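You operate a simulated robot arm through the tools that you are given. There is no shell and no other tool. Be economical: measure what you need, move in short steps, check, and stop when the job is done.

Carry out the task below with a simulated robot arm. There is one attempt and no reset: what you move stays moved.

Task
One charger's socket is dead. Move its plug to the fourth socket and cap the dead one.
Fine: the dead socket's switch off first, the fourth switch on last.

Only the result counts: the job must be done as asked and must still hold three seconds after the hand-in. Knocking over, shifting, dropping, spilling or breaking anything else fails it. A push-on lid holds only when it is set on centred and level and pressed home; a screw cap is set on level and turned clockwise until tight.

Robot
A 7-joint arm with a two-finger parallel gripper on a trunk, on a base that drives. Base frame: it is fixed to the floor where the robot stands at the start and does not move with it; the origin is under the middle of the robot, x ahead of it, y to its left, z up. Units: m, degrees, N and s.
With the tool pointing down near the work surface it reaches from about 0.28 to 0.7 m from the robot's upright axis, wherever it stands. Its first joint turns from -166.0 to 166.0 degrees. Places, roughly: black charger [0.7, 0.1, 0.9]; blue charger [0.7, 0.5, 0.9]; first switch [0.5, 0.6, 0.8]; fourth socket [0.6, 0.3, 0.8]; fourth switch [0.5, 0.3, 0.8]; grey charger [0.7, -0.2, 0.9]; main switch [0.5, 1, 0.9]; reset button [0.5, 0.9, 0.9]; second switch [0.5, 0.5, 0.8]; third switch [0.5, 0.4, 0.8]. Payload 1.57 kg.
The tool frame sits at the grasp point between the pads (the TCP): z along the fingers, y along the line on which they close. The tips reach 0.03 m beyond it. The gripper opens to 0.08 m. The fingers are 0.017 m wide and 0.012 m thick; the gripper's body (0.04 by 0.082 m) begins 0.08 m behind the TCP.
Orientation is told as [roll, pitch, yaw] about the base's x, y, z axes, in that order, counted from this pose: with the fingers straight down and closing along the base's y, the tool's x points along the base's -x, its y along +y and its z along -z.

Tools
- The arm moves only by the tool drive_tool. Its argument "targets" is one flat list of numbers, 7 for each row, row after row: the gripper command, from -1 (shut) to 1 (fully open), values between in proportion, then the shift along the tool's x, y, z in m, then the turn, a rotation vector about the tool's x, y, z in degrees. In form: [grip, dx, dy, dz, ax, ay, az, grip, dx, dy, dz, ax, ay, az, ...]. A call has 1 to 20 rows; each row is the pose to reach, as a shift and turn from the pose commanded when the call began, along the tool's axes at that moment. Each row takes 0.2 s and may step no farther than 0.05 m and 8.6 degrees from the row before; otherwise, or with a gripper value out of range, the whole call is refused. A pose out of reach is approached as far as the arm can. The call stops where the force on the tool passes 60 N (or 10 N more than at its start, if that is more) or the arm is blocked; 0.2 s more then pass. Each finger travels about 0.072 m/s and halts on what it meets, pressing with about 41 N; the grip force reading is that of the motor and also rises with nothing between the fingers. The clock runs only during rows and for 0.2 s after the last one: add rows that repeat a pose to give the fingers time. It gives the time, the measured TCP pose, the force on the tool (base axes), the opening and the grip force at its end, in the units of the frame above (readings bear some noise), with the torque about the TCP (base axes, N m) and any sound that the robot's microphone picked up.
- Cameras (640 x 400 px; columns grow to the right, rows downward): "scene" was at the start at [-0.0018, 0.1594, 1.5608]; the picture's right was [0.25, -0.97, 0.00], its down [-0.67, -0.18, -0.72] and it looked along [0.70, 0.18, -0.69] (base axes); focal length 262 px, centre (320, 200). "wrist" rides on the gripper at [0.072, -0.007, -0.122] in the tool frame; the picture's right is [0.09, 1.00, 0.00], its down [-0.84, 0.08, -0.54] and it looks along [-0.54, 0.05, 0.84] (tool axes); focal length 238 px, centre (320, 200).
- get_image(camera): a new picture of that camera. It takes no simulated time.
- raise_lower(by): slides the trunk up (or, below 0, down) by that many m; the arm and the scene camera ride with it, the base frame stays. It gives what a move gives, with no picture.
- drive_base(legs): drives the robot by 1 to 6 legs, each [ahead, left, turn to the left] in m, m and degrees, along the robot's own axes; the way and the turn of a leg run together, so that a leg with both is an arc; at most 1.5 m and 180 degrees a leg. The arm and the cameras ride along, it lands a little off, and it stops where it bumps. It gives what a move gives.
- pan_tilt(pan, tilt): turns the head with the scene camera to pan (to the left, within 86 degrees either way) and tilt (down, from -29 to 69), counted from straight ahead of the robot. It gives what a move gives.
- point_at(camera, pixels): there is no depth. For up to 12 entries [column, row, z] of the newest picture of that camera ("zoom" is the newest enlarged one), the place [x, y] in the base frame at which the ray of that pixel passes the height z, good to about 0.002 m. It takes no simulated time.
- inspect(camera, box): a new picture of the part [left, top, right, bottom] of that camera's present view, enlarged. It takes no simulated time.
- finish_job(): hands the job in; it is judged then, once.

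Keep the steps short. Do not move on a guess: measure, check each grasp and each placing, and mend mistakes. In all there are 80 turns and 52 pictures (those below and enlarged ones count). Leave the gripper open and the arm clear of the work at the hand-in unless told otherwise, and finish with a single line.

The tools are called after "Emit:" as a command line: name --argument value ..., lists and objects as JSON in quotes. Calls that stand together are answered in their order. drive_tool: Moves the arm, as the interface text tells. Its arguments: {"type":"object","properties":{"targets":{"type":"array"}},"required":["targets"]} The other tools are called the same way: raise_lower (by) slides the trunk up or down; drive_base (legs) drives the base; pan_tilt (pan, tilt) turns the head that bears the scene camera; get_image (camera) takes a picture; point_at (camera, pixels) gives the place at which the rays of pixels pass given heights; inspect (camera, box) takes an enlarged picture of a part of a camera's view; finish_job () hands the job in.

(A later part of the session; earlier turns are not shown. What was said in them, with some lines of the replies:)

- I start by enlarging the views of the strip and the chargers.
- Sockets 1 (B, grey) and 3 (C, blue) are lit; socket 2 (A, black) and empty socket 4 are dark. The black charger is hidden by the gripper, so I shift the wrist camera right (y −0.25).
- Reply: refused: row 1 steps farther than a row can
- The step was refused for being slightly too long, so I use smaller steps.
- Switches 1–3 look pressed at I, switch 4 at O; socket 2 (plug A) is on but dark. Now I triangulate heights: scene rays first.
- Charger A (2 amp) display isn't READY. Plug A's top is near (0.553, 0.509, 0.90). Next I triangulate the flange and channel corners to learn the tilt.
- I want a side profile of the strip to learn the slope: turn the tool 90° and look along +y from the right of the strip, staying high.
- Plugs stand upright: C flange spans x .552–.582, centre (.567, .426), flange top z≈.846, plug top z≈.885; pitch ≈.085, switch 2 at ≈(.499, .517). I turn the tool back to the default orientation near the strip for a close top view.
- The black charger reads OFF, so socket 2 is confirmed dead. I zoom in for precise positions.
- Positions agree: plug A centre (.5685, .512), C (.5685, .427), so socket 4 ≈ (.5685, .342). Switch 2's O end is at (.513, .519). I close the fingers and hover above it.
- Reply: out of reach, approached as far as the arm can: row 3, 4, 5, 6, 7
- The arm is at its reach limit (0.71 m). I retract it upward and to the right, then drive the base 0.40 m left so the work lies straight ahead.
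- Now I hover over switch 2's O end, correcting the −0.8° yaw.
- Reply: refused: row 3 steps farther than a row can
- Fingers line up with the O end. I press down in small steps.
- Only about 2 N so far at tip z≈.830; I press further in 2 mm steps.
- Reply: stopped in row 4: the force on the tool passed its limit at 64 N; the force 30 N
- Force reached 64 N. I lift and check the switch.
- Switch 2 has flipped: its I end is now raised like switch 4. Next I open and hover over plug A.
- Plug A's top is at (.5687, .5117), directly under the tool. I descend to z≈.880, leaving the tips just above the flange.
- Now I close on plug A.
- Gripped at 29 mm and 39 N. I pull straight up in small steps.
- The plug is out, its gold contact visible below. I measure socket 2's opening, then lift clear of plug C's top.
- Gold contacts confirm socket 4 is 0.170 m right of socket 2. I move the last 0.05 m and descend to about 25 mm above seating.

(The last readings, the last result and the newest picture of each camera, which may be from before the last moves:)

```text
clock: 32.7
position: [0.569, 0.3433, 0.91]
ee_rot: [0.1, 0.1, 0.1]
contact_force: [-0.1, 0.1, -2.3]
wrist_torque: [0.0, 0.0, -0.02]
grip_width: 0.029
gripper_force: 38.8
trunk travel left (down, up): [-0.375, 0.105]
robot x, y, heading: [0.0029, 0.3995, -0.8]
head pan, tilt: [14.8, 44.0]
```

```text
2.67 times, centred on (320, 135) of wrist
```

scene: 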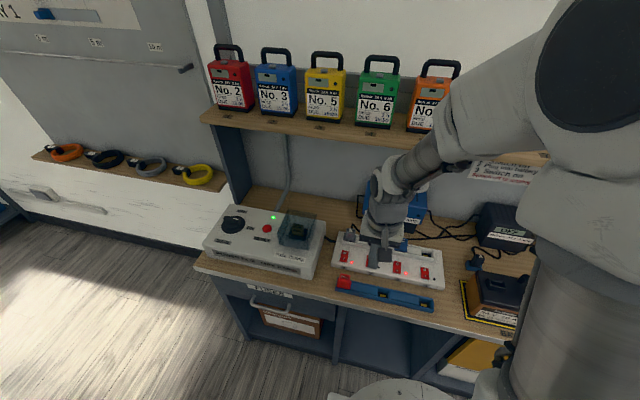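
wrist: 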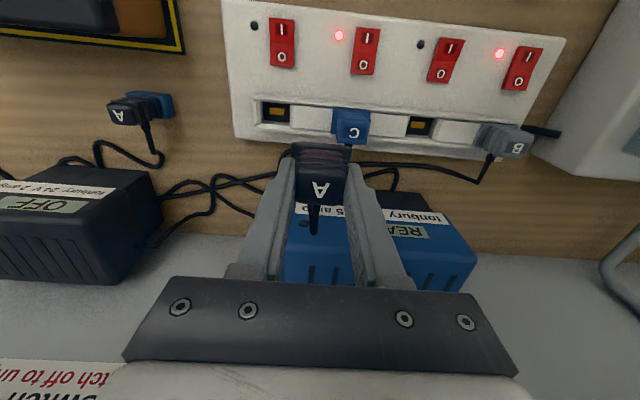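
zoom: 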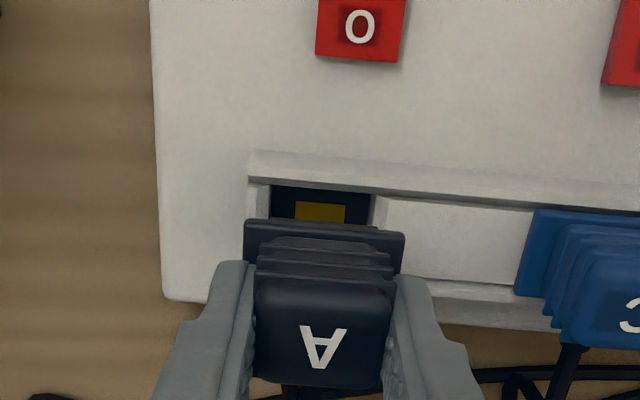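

The alignment matches the picture taken over socket 2. I insert in small steps.

Emit:
drive_tool --targets '[-1, 0, 0, 0.008, 0, 0, 0, -1, 0, 0, 0.014, 0, 0, 0, -1, 0, 0, 0.019, 0, 0, 0, -1, 0, 0, 0.023, 0, 0, 0, -1, 0, 0, 0.026, 0, 0, 0, -1, 0, 0, 0.028, 0, 0, 0, -1, 0, 0, 0.03, 0, 0, 0, -1, 0, 0, 0.032, 0, 0, 0, -1, 0, 0, 0.034, 0, 0, 0]'

Emit:
inspect --camera "wrist" --box '[200, 60, 440, 210]'

```text
clock: 34.7
position: [0.5692, 0.3434, 0.8827]
ee_rot: [0.0, -0.2, 0.1]
contact_force: [-5.8, -0.5, 30.2]
wrist_torque: [-0.05, 0.61, -0.01]
grip_width: 0.029
gripper_force: 38.8
trunk travel left (down, up): [-0.375, 0.105]
robot x, y, heading: [0.002, 0.3987, -0.9]
head pan, tilt: [14.8, 44.0]
```

```text
2.67 times, centred on (320, 135) of wrist
```

zoom: 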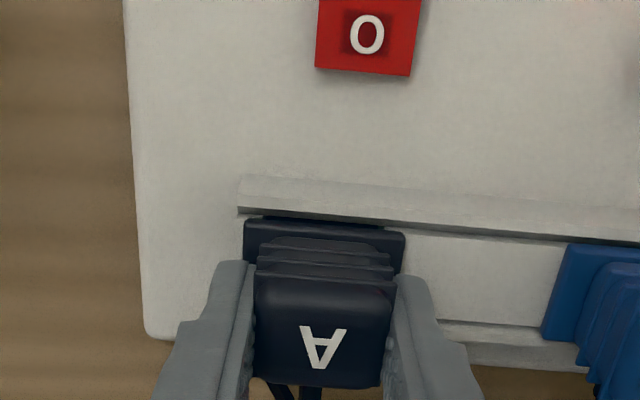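

About 1 mm from the original height with 30 N resistance. I press a little more to be sure it is home.

Emit:
drive_tool --targets '[-1, 0, 0, 0.002, 0, 0, 0, -1, 0, 0, 0.004, 0, 0, 0, -1, 0, 0, 0.006, 0, 0, 0, -1, 0, 0, 0.006, 0, 0, 0]'

```text
clock: 35.5
position: [0.5718, 0.3432, 0.8788]
ee_rot: [0.1, -0.5, 0.0]
contact_force: [-13.4, 1.6, 29.2]
wrist_torque: [0.03, 0.56, -0.03]
grip_width: 0.0292
gripper_force: 38.6
trunk travel left (down, up): [-0.375, 0.105]
robot x, y, heading: [0.0028, 0.3977, -1.0]
head pan, tilt: [14.8, 44.0]
stopped in row 4: the force on the tool passed its limit at 61 N (the readings are from after the stop); the commanded pose is now the measured one
```

Pressed to the force limit at z≈.879. I release, rise and inspect.

Emit:
drive_tool --targets '[-0.2, 0, 0, 0, 0, 0, 0, 1, 0, 0, 0, 0, 0, 0, 1, 0, 0, 0, 0, 0, 0, 1, 0, 0, 0, 0, 0, 0, 1, 0, 0, -0.03, 0, 0.4, 0, 1, 0, 0, -0.07, 0, 0.4, 0, 1, 0, 0, -0.11, 0, 0.4, 0, 1, 0, 0, -0.11, 0, 0.4, 0]'

Emit:
inspect --camera "wrist" --box '[220, 60, 460, 210]'

```text
clock: 37.3
position: [0.5703, 0.3437, 0.9876]
ee_rot: [0.0, 0.1, -0.1]
contact_force: [0.1, -0.2, -0.6]
wrist_torque: [0.01, 0.01, 0.0]
grip_width: 0.0802
gripper_force: 0.0
trunk travel left (down, up): [-0.375, 0.105]
robot x, y, heading: [0.0022, 0.4009, -0.8]
head pan, tilt: [14.8, 44.0]
```

```text
2.67 times, centred on (340, 135) of wrist
```

zoom: 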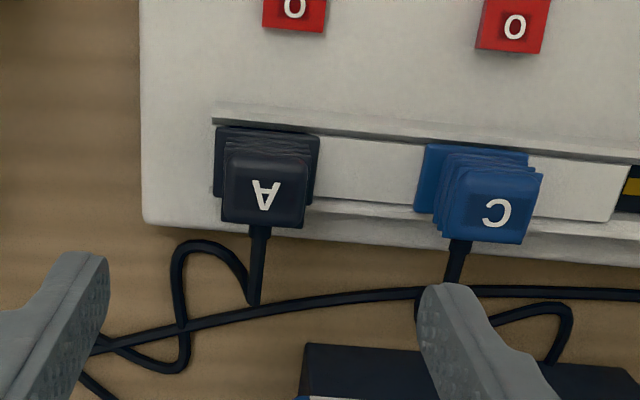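

Plug A sits like C. Now I go over the DEAD cap at about (.412, .593).

Emit:
drive_tool --targets '[1, 0.026, 0.04, 0, 0, 0, 0, 1, 0.052, 0.08, 0, 0, 0, 0, 1, 0.078, 0.12, 0, 0, 0, 0, 1, 0.104, 0.16, 0, 0, 0, 0, 1, 0.13, 0.2, 0, 0, 0, 0, 1, 0.157, 0.24, 0, 0, 0, 0, 1, 0.157, 0.25, 0.02, 0, 0, 0, 1, 0.157, 0.25, 0.02, 0, 0, 0]'

Emit:
inspect --camera "wrist" --box '[220, 60, 460, 210]'

Emit:
inspect --camera "scene" --box '[320, 220, 460, 320]'

```text
clock: 39.1
position: [0.4165, 0.5928, 0.9645]
ee_rot: [-0.1, 0.0, 0.0]
contact_force: [-0.6, 0.0, -0.4]
wrist_torque: [-0.03, 0.01, -0.05]
grip_width: 0.08
gripper_force: 0.0
trunk travel left (down, up): [-0.375, 0.105]
robot x, y, heading: [-0.0012, 0.4015, -0.7]
head pan, tilt: [14.8, 44.0]
```

```text
2.67 times, centred on (340, 135) of wrist
```

zoom: 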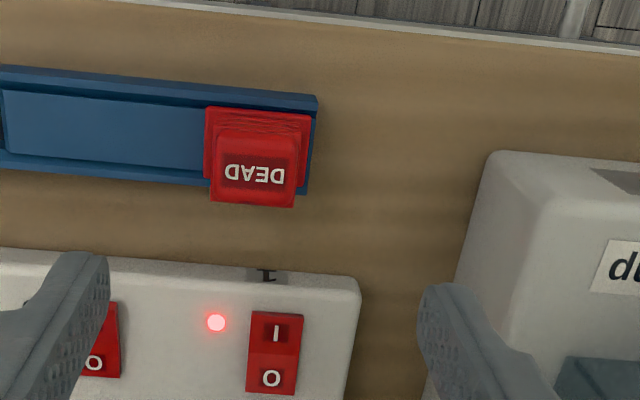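

```text
4.00 times, centred on (390, 270) of scene
```

zoom: 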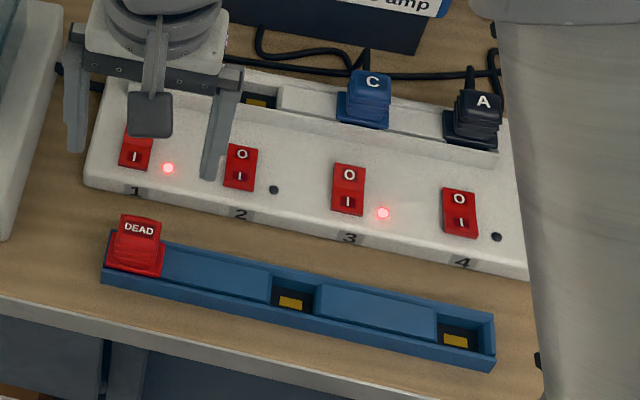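

Emit:
point_at --camera "wrist" --pixels '[[315.6, 125.25, 0.8], [315.6, 125.25, 0.86], [297.25, 100.5, 0.8], [297.25, 100.5, 0.84], [336.6, 103.5, 0.8], [336.6, 103.5, 0.84]]'

Emit:
point_at --camera "scene" --pixels '[[344.75, 277.25, 0.8], [344.75, 277.25, 0.86], [336.25, 286.25, 0.8], [336.25, 286.25, 0.84], [350.5, 289.25, 0.8], [350.5, 289.25, 0.84]]'

```text
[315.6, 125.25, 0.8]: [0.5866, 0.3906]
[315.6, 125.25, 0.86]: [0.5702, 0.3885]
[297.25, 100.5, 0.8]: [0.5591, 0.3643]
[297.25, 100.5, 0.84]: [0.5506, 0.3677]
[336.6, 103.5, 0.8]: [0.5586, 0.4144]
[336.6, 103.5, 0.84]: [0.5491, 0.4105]
```

```text
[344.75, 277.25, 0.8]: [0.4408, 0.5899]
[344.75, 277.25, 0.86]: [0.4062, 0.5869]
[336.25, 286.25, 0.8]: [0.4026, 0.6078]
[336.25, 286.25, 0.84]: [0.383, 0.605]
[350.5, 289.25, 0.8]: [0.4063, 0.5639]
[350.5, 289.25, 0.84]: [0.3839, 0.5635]
```

Those wrist rays used an older picture; I take a fresh one at this pose.

Emit:
inspect --camera "wrist" --box '[220, 60, 460, 210]'

Emit:
point_at --camera "zoom" --pixels '[[255, 174, 0.8], [255, 174, 0.86], [206, 108, 0.8], [206, 108, 0.84], [311, 116, 0.8], [311, 116, 0.84]]'

```text
2.67 times, centred on (340, 135) of wrist
```

zoom: 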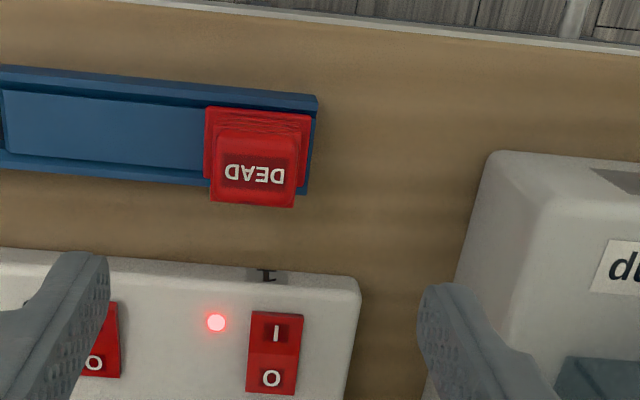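

```text
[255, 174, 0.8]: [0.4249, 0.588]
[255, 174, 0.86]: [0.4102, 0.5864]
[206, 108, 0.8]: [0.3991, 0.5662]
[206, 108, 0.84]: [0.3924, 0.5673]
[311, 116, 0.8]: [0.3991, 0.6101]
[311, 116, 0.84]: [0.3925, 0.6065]
```

Cap centre ≈ (.412, .587), flange top ≈ .812, top ≈ .850. I check the power box edge for finger clearance.

Emit:
point_at --camera "zoom" --pixels '[[488, 155, 0.88], [455, 260, 0.78], [540, 200, 0.88], [316, 98, 0.8], [250, 190, 0.82]]'

```text
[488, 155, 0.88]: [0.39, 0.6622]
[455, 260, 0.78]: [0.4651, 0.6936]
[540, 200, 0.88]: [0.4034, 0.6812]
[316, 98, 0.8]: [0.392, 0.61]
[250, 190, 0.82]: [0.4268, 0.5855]
```

Clear with a partly closed gripper (56 mm). I descend on the cap in two parts.

Emit:
drive_tool --targets '[0.4, 0.003, -0.006, 0.03, 0, 0, 0, 0.4, 0.003, -0.006, 0.06, 0, 0, 0, 0.4, 0.003, -0.006, 0.09, 0, 0, 0, 0.4, 0.003, -0.006, 0.1, 0, 0, 0, 0.4, 0.003, -0.006, 0.1, 0, 0, 0]'

Emit:
inspect --camera "wrist" --box '[220, 60, 460, 210]'

```text
clock: 40.3
position: [0.4129, 0.587, 0.8661]
ee_rot: [-0.2, 0.0, 0.0]
contact_force: [0.5, 0.6, -0.4]
wrist_torque: [0.0, 0.01, 0.0]
grip_width: 0.056
gripper_force: 0.1
trunk travel left (down, up): [-0.375, 0.105]
robot x, y, heading: [0.0022, 0.3996, -0.9]
head pan, tilt: [14.8, 44.0]
```

```text
2.67 times, centred on (340, 135) of wrist
```

zoom: 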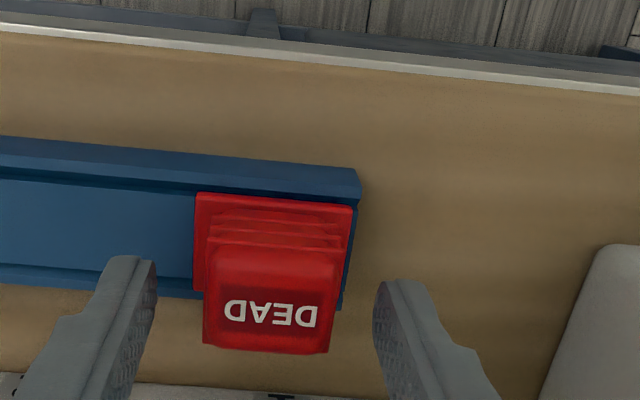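

Centred between the fingers. I descend 17 mm, close and lift.

Emit:
drive_tool --targets '[0.4, 0, 0, 0.01, 0, 0, 0, 0.4, 0, 0, 0.017, 0, 0, 0, 0.4, 0, 0, 0.017, 0, 0, 0, -1, 0, 0, 0.017, 0, 0, 0, -1, 0, 0, 0.017, 0, 0, 0, -1, 0, 0, 0.017, 0, 0, 0, -1, 0, 0, 0.017, 0, 0, 0]'

```text
clock: 41.9
position: [0.4133, 0.5874, 0.8485]
ee_rot: [0.1, 0.0, 0.0]
contact_force: [2.4, 0.6, 6.7]
wrist_torque: [0.14, -0.03, 0.05]
grip_width: 0.041
gripper_force: 40.8
trunk travel left (down, up): [-0.375, 0.105]
robot x, y, heading: [0.0041, 0.3987, -0.6]
head pan, tilt: [14.8, 44.0]
```

Width 41 mm means I caught the flange. I open, rise 8 mm and close again.

Emit:
drive_tool --targets '[0.4, 0, 0, 0, 0, 0, 0, 0.4, 0, 0, 0, 0, 0, 0, 0.4, 0, 0, -0.004, 0, 0, 0, 0.4, 0, 0, -0.008, 0, 0, 0, 0.4, 0, 0, -0.008, 0, 0, 0, -1, 0, 0, -0.008, 0, 0, 0, -1, 0, 0, -0.008, 0, 0, 0, -1, 0, 0, -0.008, 0, 0, 0, -1, 0, 0, -0.008, 0, 0, 0]'

Emit:
inspect --camera "wrist" --box '[220, 60, 460, 210]'

```text
clock: 43.9
position: [0.4112, 0.587, 0.8579]
ee_rot: [0.0, 0.0, 0.0]
contact_force: [-0.2, -0.2, 0.3]
wrist_torque: [0.02, -0.04, 0.02]
grip_width: 0.0287
gripper_force: 38.6
trunk travel left (down, up): [-0.375, 0.105]
robot x, y, heading: [0.0018, 0.4008, -1.1]
head pan, tilt: [14.8, 44.0]
```

```text
2.67 times, centred on (340, 135) of wrist
```

zoom: 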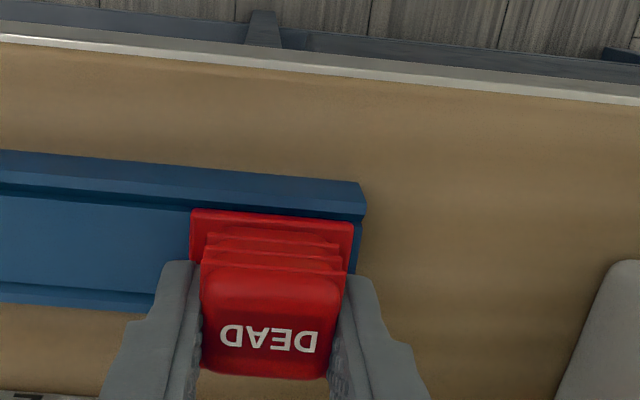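

Gripped at 29 mm on the ribbed part. I lift straight up.

Emit:
drive_tool --targets '[-1, 0, 0, -0.004, 0, 0, 0, -1, 0, 0, -0.008, 0, 0, 0, -1, 0, 0, -0.014, 0, 0, 0, -1, 0, 0, -0.024, 0, 0, 0, -1, 0, 0, -0.05, 0, 0, 0, -1, 0, 0, -0.09, 0, 0, 0, -1, 0, 0, -0.12, 0, 0, 0, -1, 0, 0, -0.12, 0, 0, 0]'

Emit:
drive_tool --targets '[-1, -0.04, -0.02, 0, 0, 0, 0, -1, -0.08, -0.04, 0, 0, 0, 0, -1, -0.12, -0.06, 0, 0, 0, 0, -1, -0.157, -0.075, 0, 0, 0, 0, -1, -0.157, -0.075, 0.03, 0, 0, 0, -1, -0.157, -0.075, 0.06, 0, 0, 0, -1, -0.157, -0.075, 0.06, 0, 0, 0]'

Emit:
inspect --camera "wrist" --box '[200, 60, 440, 210]'

```text
clock: 45.7
position: [0.4119, 0.5868, 0.9786]
ee_rot: [-0.1, -0.1, 0.0]
contact_force: [-0.4, 0.5, 0.1]
wrist_torque: [0.0, -0.01, 0.0]
grip_width: 0.0287
gripper_force: 38.5
trunk travel left (down, up): [-0.375, 0.105]
robot x, y, heading: [0.0035, 0.4038, -0.8]
head pan, tilt: [14.8, 44.0]
```

```text
clock: 47.3
position: [0.5679, 0.5122, 0.9162]
ee_rot: [0.1, -0.1, 0.0]
contact_force: [-0.2, 0.2, -1.1]
wrist_torque: [0.02, 0.01, -0.01]
grip_width: 0.0288
gripper_force: 38.9
trunk travel left (down, up): [-0.375, 0.105]
robot x, y, heading: [0.0043, 0.4026, -0.8]
head pan, tilt: [14.8, 44.0]
```

```text
2.67 times, centred on (320, 135) of wrist
```

zoom: 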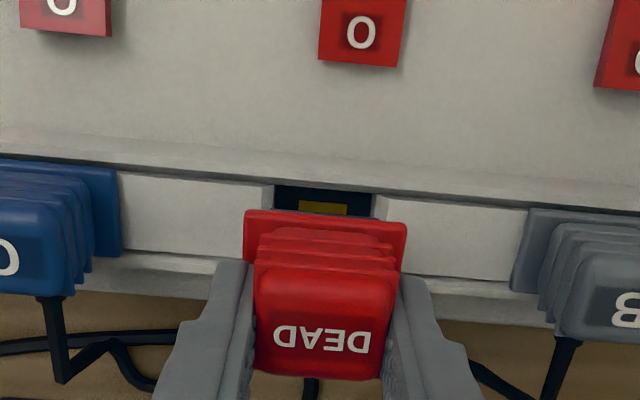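

The cap sits about 2 mm toward −x in the grip compared with plug A. I shift +x 2 mm and insert in small steps.

Emit:
drive_tool --targets '[-1, -0.002, 0, 0.008, 0, 0, 0, -1, -0.002, 0, 0.014, 0, 0, 0, -1, -0.002, 0, 0.019, 0, 0, 0, -1, -0.002, 0, 0.023, 0, 0, 0, -1, -0.002, 0, 0.026, 0, 0, 0, -1, -0.002, 0, 0.028, 0, 0, 0, -1, -0.002, 0, 0.03, 0, 0, 0]'

Emit:
inspect --camera "wrist" --box '[200, 60, 440, 210]'

```text
clock: 48.9
position: [0.5708, 0.5113, 0.8875]
ee_rot: [0.0, 0.0, 0.0]
contact_force: [-0.6, -0.5, -0.2]
wrist_torque: [-0.01, -0.05, 0.0]
grip_width: 0.0289
gripper_force: 38.7
trunk travel left (down, up): [-0.375, 0.105]
robot x, y, heading: [0.0047, 0.4038, -0.9]
head pan, tilt: [14.8, 44.0]
```

```text
2.67 times, centred on (320, 135) of wrist
```

zoom: 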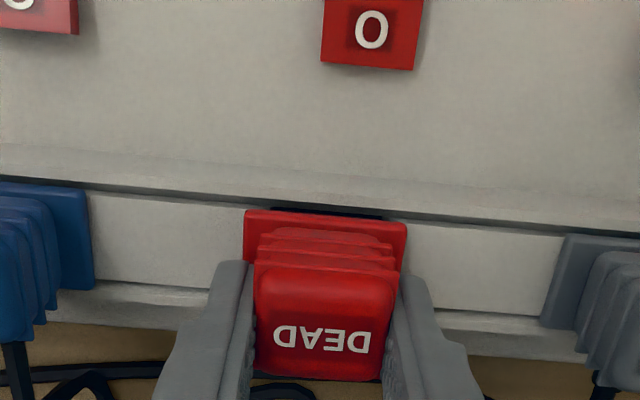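

No force yet and well aligned. I continue down until firm contact.

Emit:
drive_tool --targets '[-1, 0, 0, 0.002, 0, 0, 0, -1, 0, 0, 0.004, 0, 0, 0, -1, 0, 0, 0.006, 0, 0, 0, -1, 0, 0, 0.008, 0, 0, 0, -1, 0, 0, 0.01, 0, 0, 0, -1, 0, 0, 0.012, 0, 0, 0, -1, 0, 0, 0.014, 0, 0, 0, -1, 0, 0, 0.016, 0, 0, 0, -1, 0, 0, 0.018, 0, 0, 0]'

Emit:
inspect --camera "wrist" --box '[200, 60, 440, 210]'

```text
clock: 50.8
position: [0.5735, 0.5115, 0.8789]
ee_rot: [0.1, -0.8, -0.1]
contact_force: [-10.8, -3.1, 27.1]
wrist_torque: [-0.44, 0.43, 0.06]
grip_width: 0.0292
gripper_force: 39.0
trunk travel left (down, up): [-0.375, 0.105]
robot x, y, heading: [0.0001, 0.4035, -0.7]
head pan, tilt: [14.8, 44.0]
stopped in row 9: the force on the tool passed its limit at 62 N (the readings are from after the stop); the commanded pose is now the measured one
```

```text
2.67 times, centred on (320, 135) of wrist
```

zoom: 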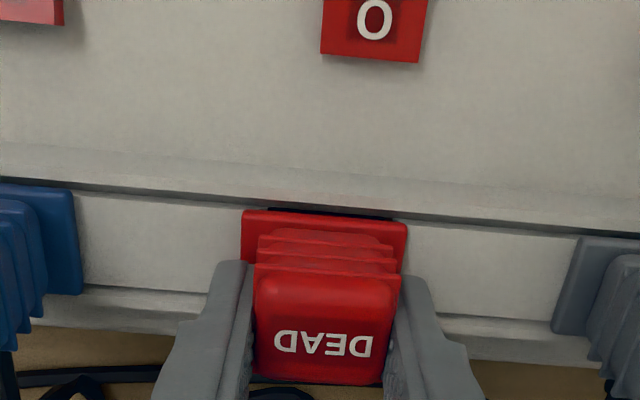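

The cap reached z≈.879 with 62 N, the same as plug A. I release and rise to inspect.

Emit:
drive_tool --targets '[-0.2, 0, 0, 0, 0, 0, 0, 1, 0, 0, 0, 0, 0, 0, 1, 0, 0, 0, 0, 0, 0, 1, 0, 0, 0, 0, 0, 0, 1, 0, 0, -0.03, 0, 0.8, 0, 1, 0, 0, -0.07, 0, 0.8, 0, 1, 0.03, 0, -0.1, 0, 0.8, 0, 1, 0.06, 0, -0.11, 0, 0.8, 0, 1, 0.06, 0, -0.11, 0, 0.8, 0]'

Emit:
get_image --camera "wrist"

Emit:
inspect --camera "scene" --box '[330, 210, 470, 290]'

```text
clock: 52.8
position: [0.5132, 0.5121, 0.9863]
ee_rot: [0.1, 0.3, 0.0]
contact_force: [-0.4, 0.2, 0.6]
wrist_torque: [0.02, 0.0, 0.03]
grip_width: 0.0799
gripper_force: 0.1
trunk travel left (down, up): [-0.375, 0.105]
robot x, y, heading: [-0.0043, 0.4022, -0.8]
head pan, tilt: [14.8, 44.0]
```

```text
5 pictures are left
```

wrist: 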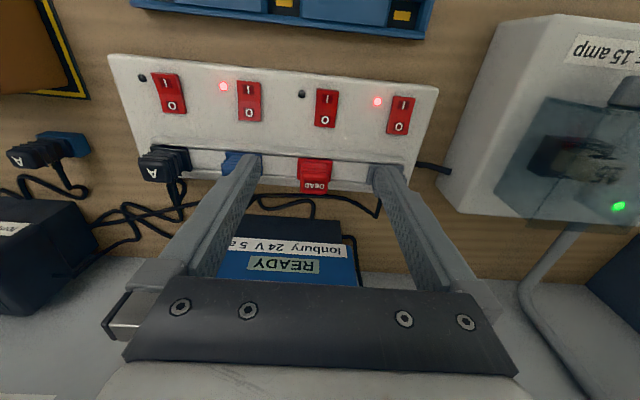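

```text
4.57 times, centred on (400, 250) of scene
```

zoom: 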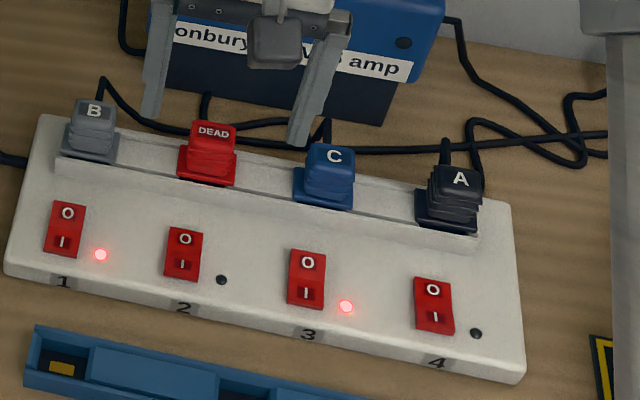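

Cap and plug A both sit flush like B and C. Last, switch 4's I end at ≈(.487, .349): I close the fingers and hover there.

Emit:
drive_tool --targets '[-1, 0.005, -0.04, 0, 0, -0.3, 0, -1, 0.01, -0.08, 0, 0, -0.3, 0, -1, 0.018, -0.12, 0, 0, -0.3, 0, -1, 0.026, -0.163, 0, 0, -0.3, 0, -1, 0.026, -0.163, 0.04, 0, -0.3, 0, -1, 0.026, -0.163, 0.08, 0, -0.3, 0, -1, 0.026, -0.163, 0.1, 0, -0.3, 0, -1, 0.026, -0.163, 0.1, 0, -0.3, 0]'

Emit:
inspect --camera "wrist" --box '[220, 20, 420, 220]'

```text
clock: 54.6
position: [0.4863, 0.3484, 0.884]
ee_rot: [0.1, 0.0, 0.1]
contact_force: [0.0, 0.3, 0.1]
wrist_torque: [0.0, -0.01, -0.04]
grip_width: 0.0
gripper_force: 21.0
trunk travel left (down, up): [-0.375, 0.105]
robot x, y, heading: [0.0035, 0.4033, -0.7]
head pan, tilt: [14.8, 44.0]
```

```text
2.00 times, centred on (320, 120) of wrist
```

zoom: 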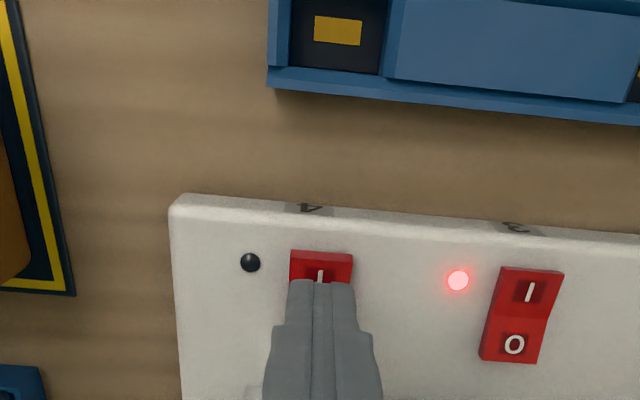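

Aligned over the I end; I press in small steps.

Emit:
drive_tool --targets '[-1, 0, 0, 0.008, 0, 0, 0, -1, 0, 0, 0.013, 0, 0, 0, -1, 0, 0, 0.017, 0, 0, 0, -1, 0, 0, 0.02, 0, 0, 0, -1, 0, 0, 0.023, 0, 0, 0, -1, 0, 0, 0.026, 0, 0, 0, -1, 0, 0, 0.028, 0, 0, 0, -1, 0, 0, 0.03, 0, 0, 0, -1, 0, 0, 0.032, 0, 0, 0]'

Emit:
drive_tool --targets '[-1, 0, 0, -0.02, 0, 0, 0, -1, 0, 0, -0.06, 0, 0, 0, -1, 0.02, 0, -0.1, 0, 0, 0, 0, 0.06, 0, -0.12, 0, 0, 0, 1, 0.1, 0, -0.12, 0, 0, 0, 1, 0.14, 0, -0.12, 0, 0, 0, 1, 0.16, 0, -0.12, 0, 0, 0, 1, 0.16, 0, -0.12, 0, 0, 0]'

Emit:
get_image --camera "wrist"

```text
clock: 56.4
position: [0.4851, 0.3492, 0.8613]
ee_rot: [0.0, -0.4, 0.0]
contact_force: [-15.2, 2.2, 35.9]
wrist_torque: [0.01, 0.1, -0.04]
grip_width: 0.0
gripper_force: 21.4
trunk travel left (down, up): [-0.375, 0.105]
robot x, y, heading: [0.0016, 0.4057, -0.8]
head pan, tilt: [14.8, 44.0]
stopped in row 9: the force on the tool passed its limit at 64 N (the readings are from after the stop); the commanded pose is now the measured one
```

```text
clock: 58.2
position: [0.325, 0.3488, 0.9774]
ee_rot: [-0.1, -0.3, 0.1]
contact_force: [0.2, 0.7, 0.5]
wrist_torque: [0.01, 0.01, 0.01]
grip_width: 0.0799
gripper_force: 0.0
trunk travel left (down, up): [-0.375, 0.105]
robot x, y, heading: [0.0042, 0.3996, -0.7]
head pan, tilt: [14.8, 44.0]
```

```text
2 pictures are left
```

wrist: 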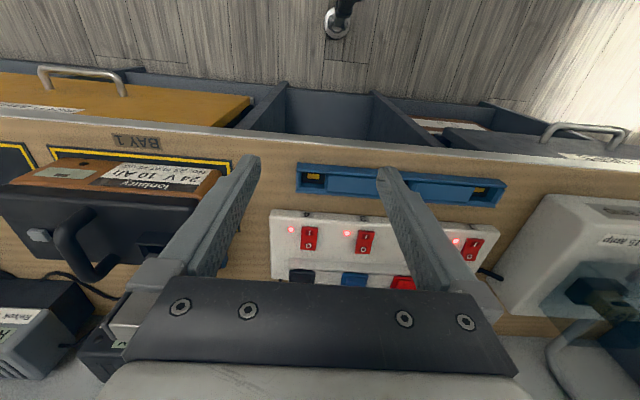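

LED 4 is lit, which shows plug A is live. I take a final check of the whole strip.

Emit:
inspect --camera "scene" --box '[310, 190, 550, 320]'

```text
2.67 times, centred on (430, 255) of scene
```

zoom: 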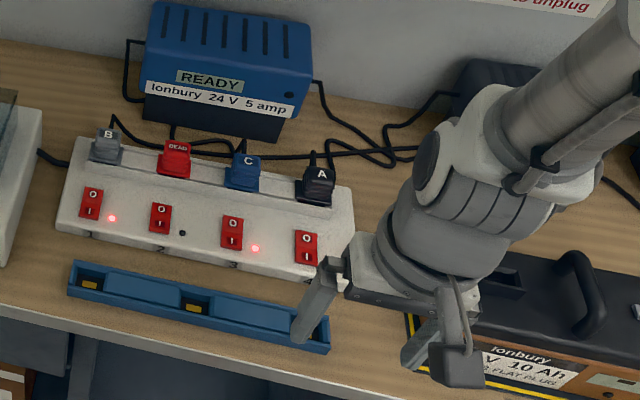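

Everything is in place and the arm is clear, so I hand in.

Emit:
finish_job

```text
The job is handed in.
```

Job handed in: switch 2 turned off, plug A moved from dead socket 2 to socket 4, socket 2 capped with the DEAD cap, and switch 4 turned on last with its LED lit.
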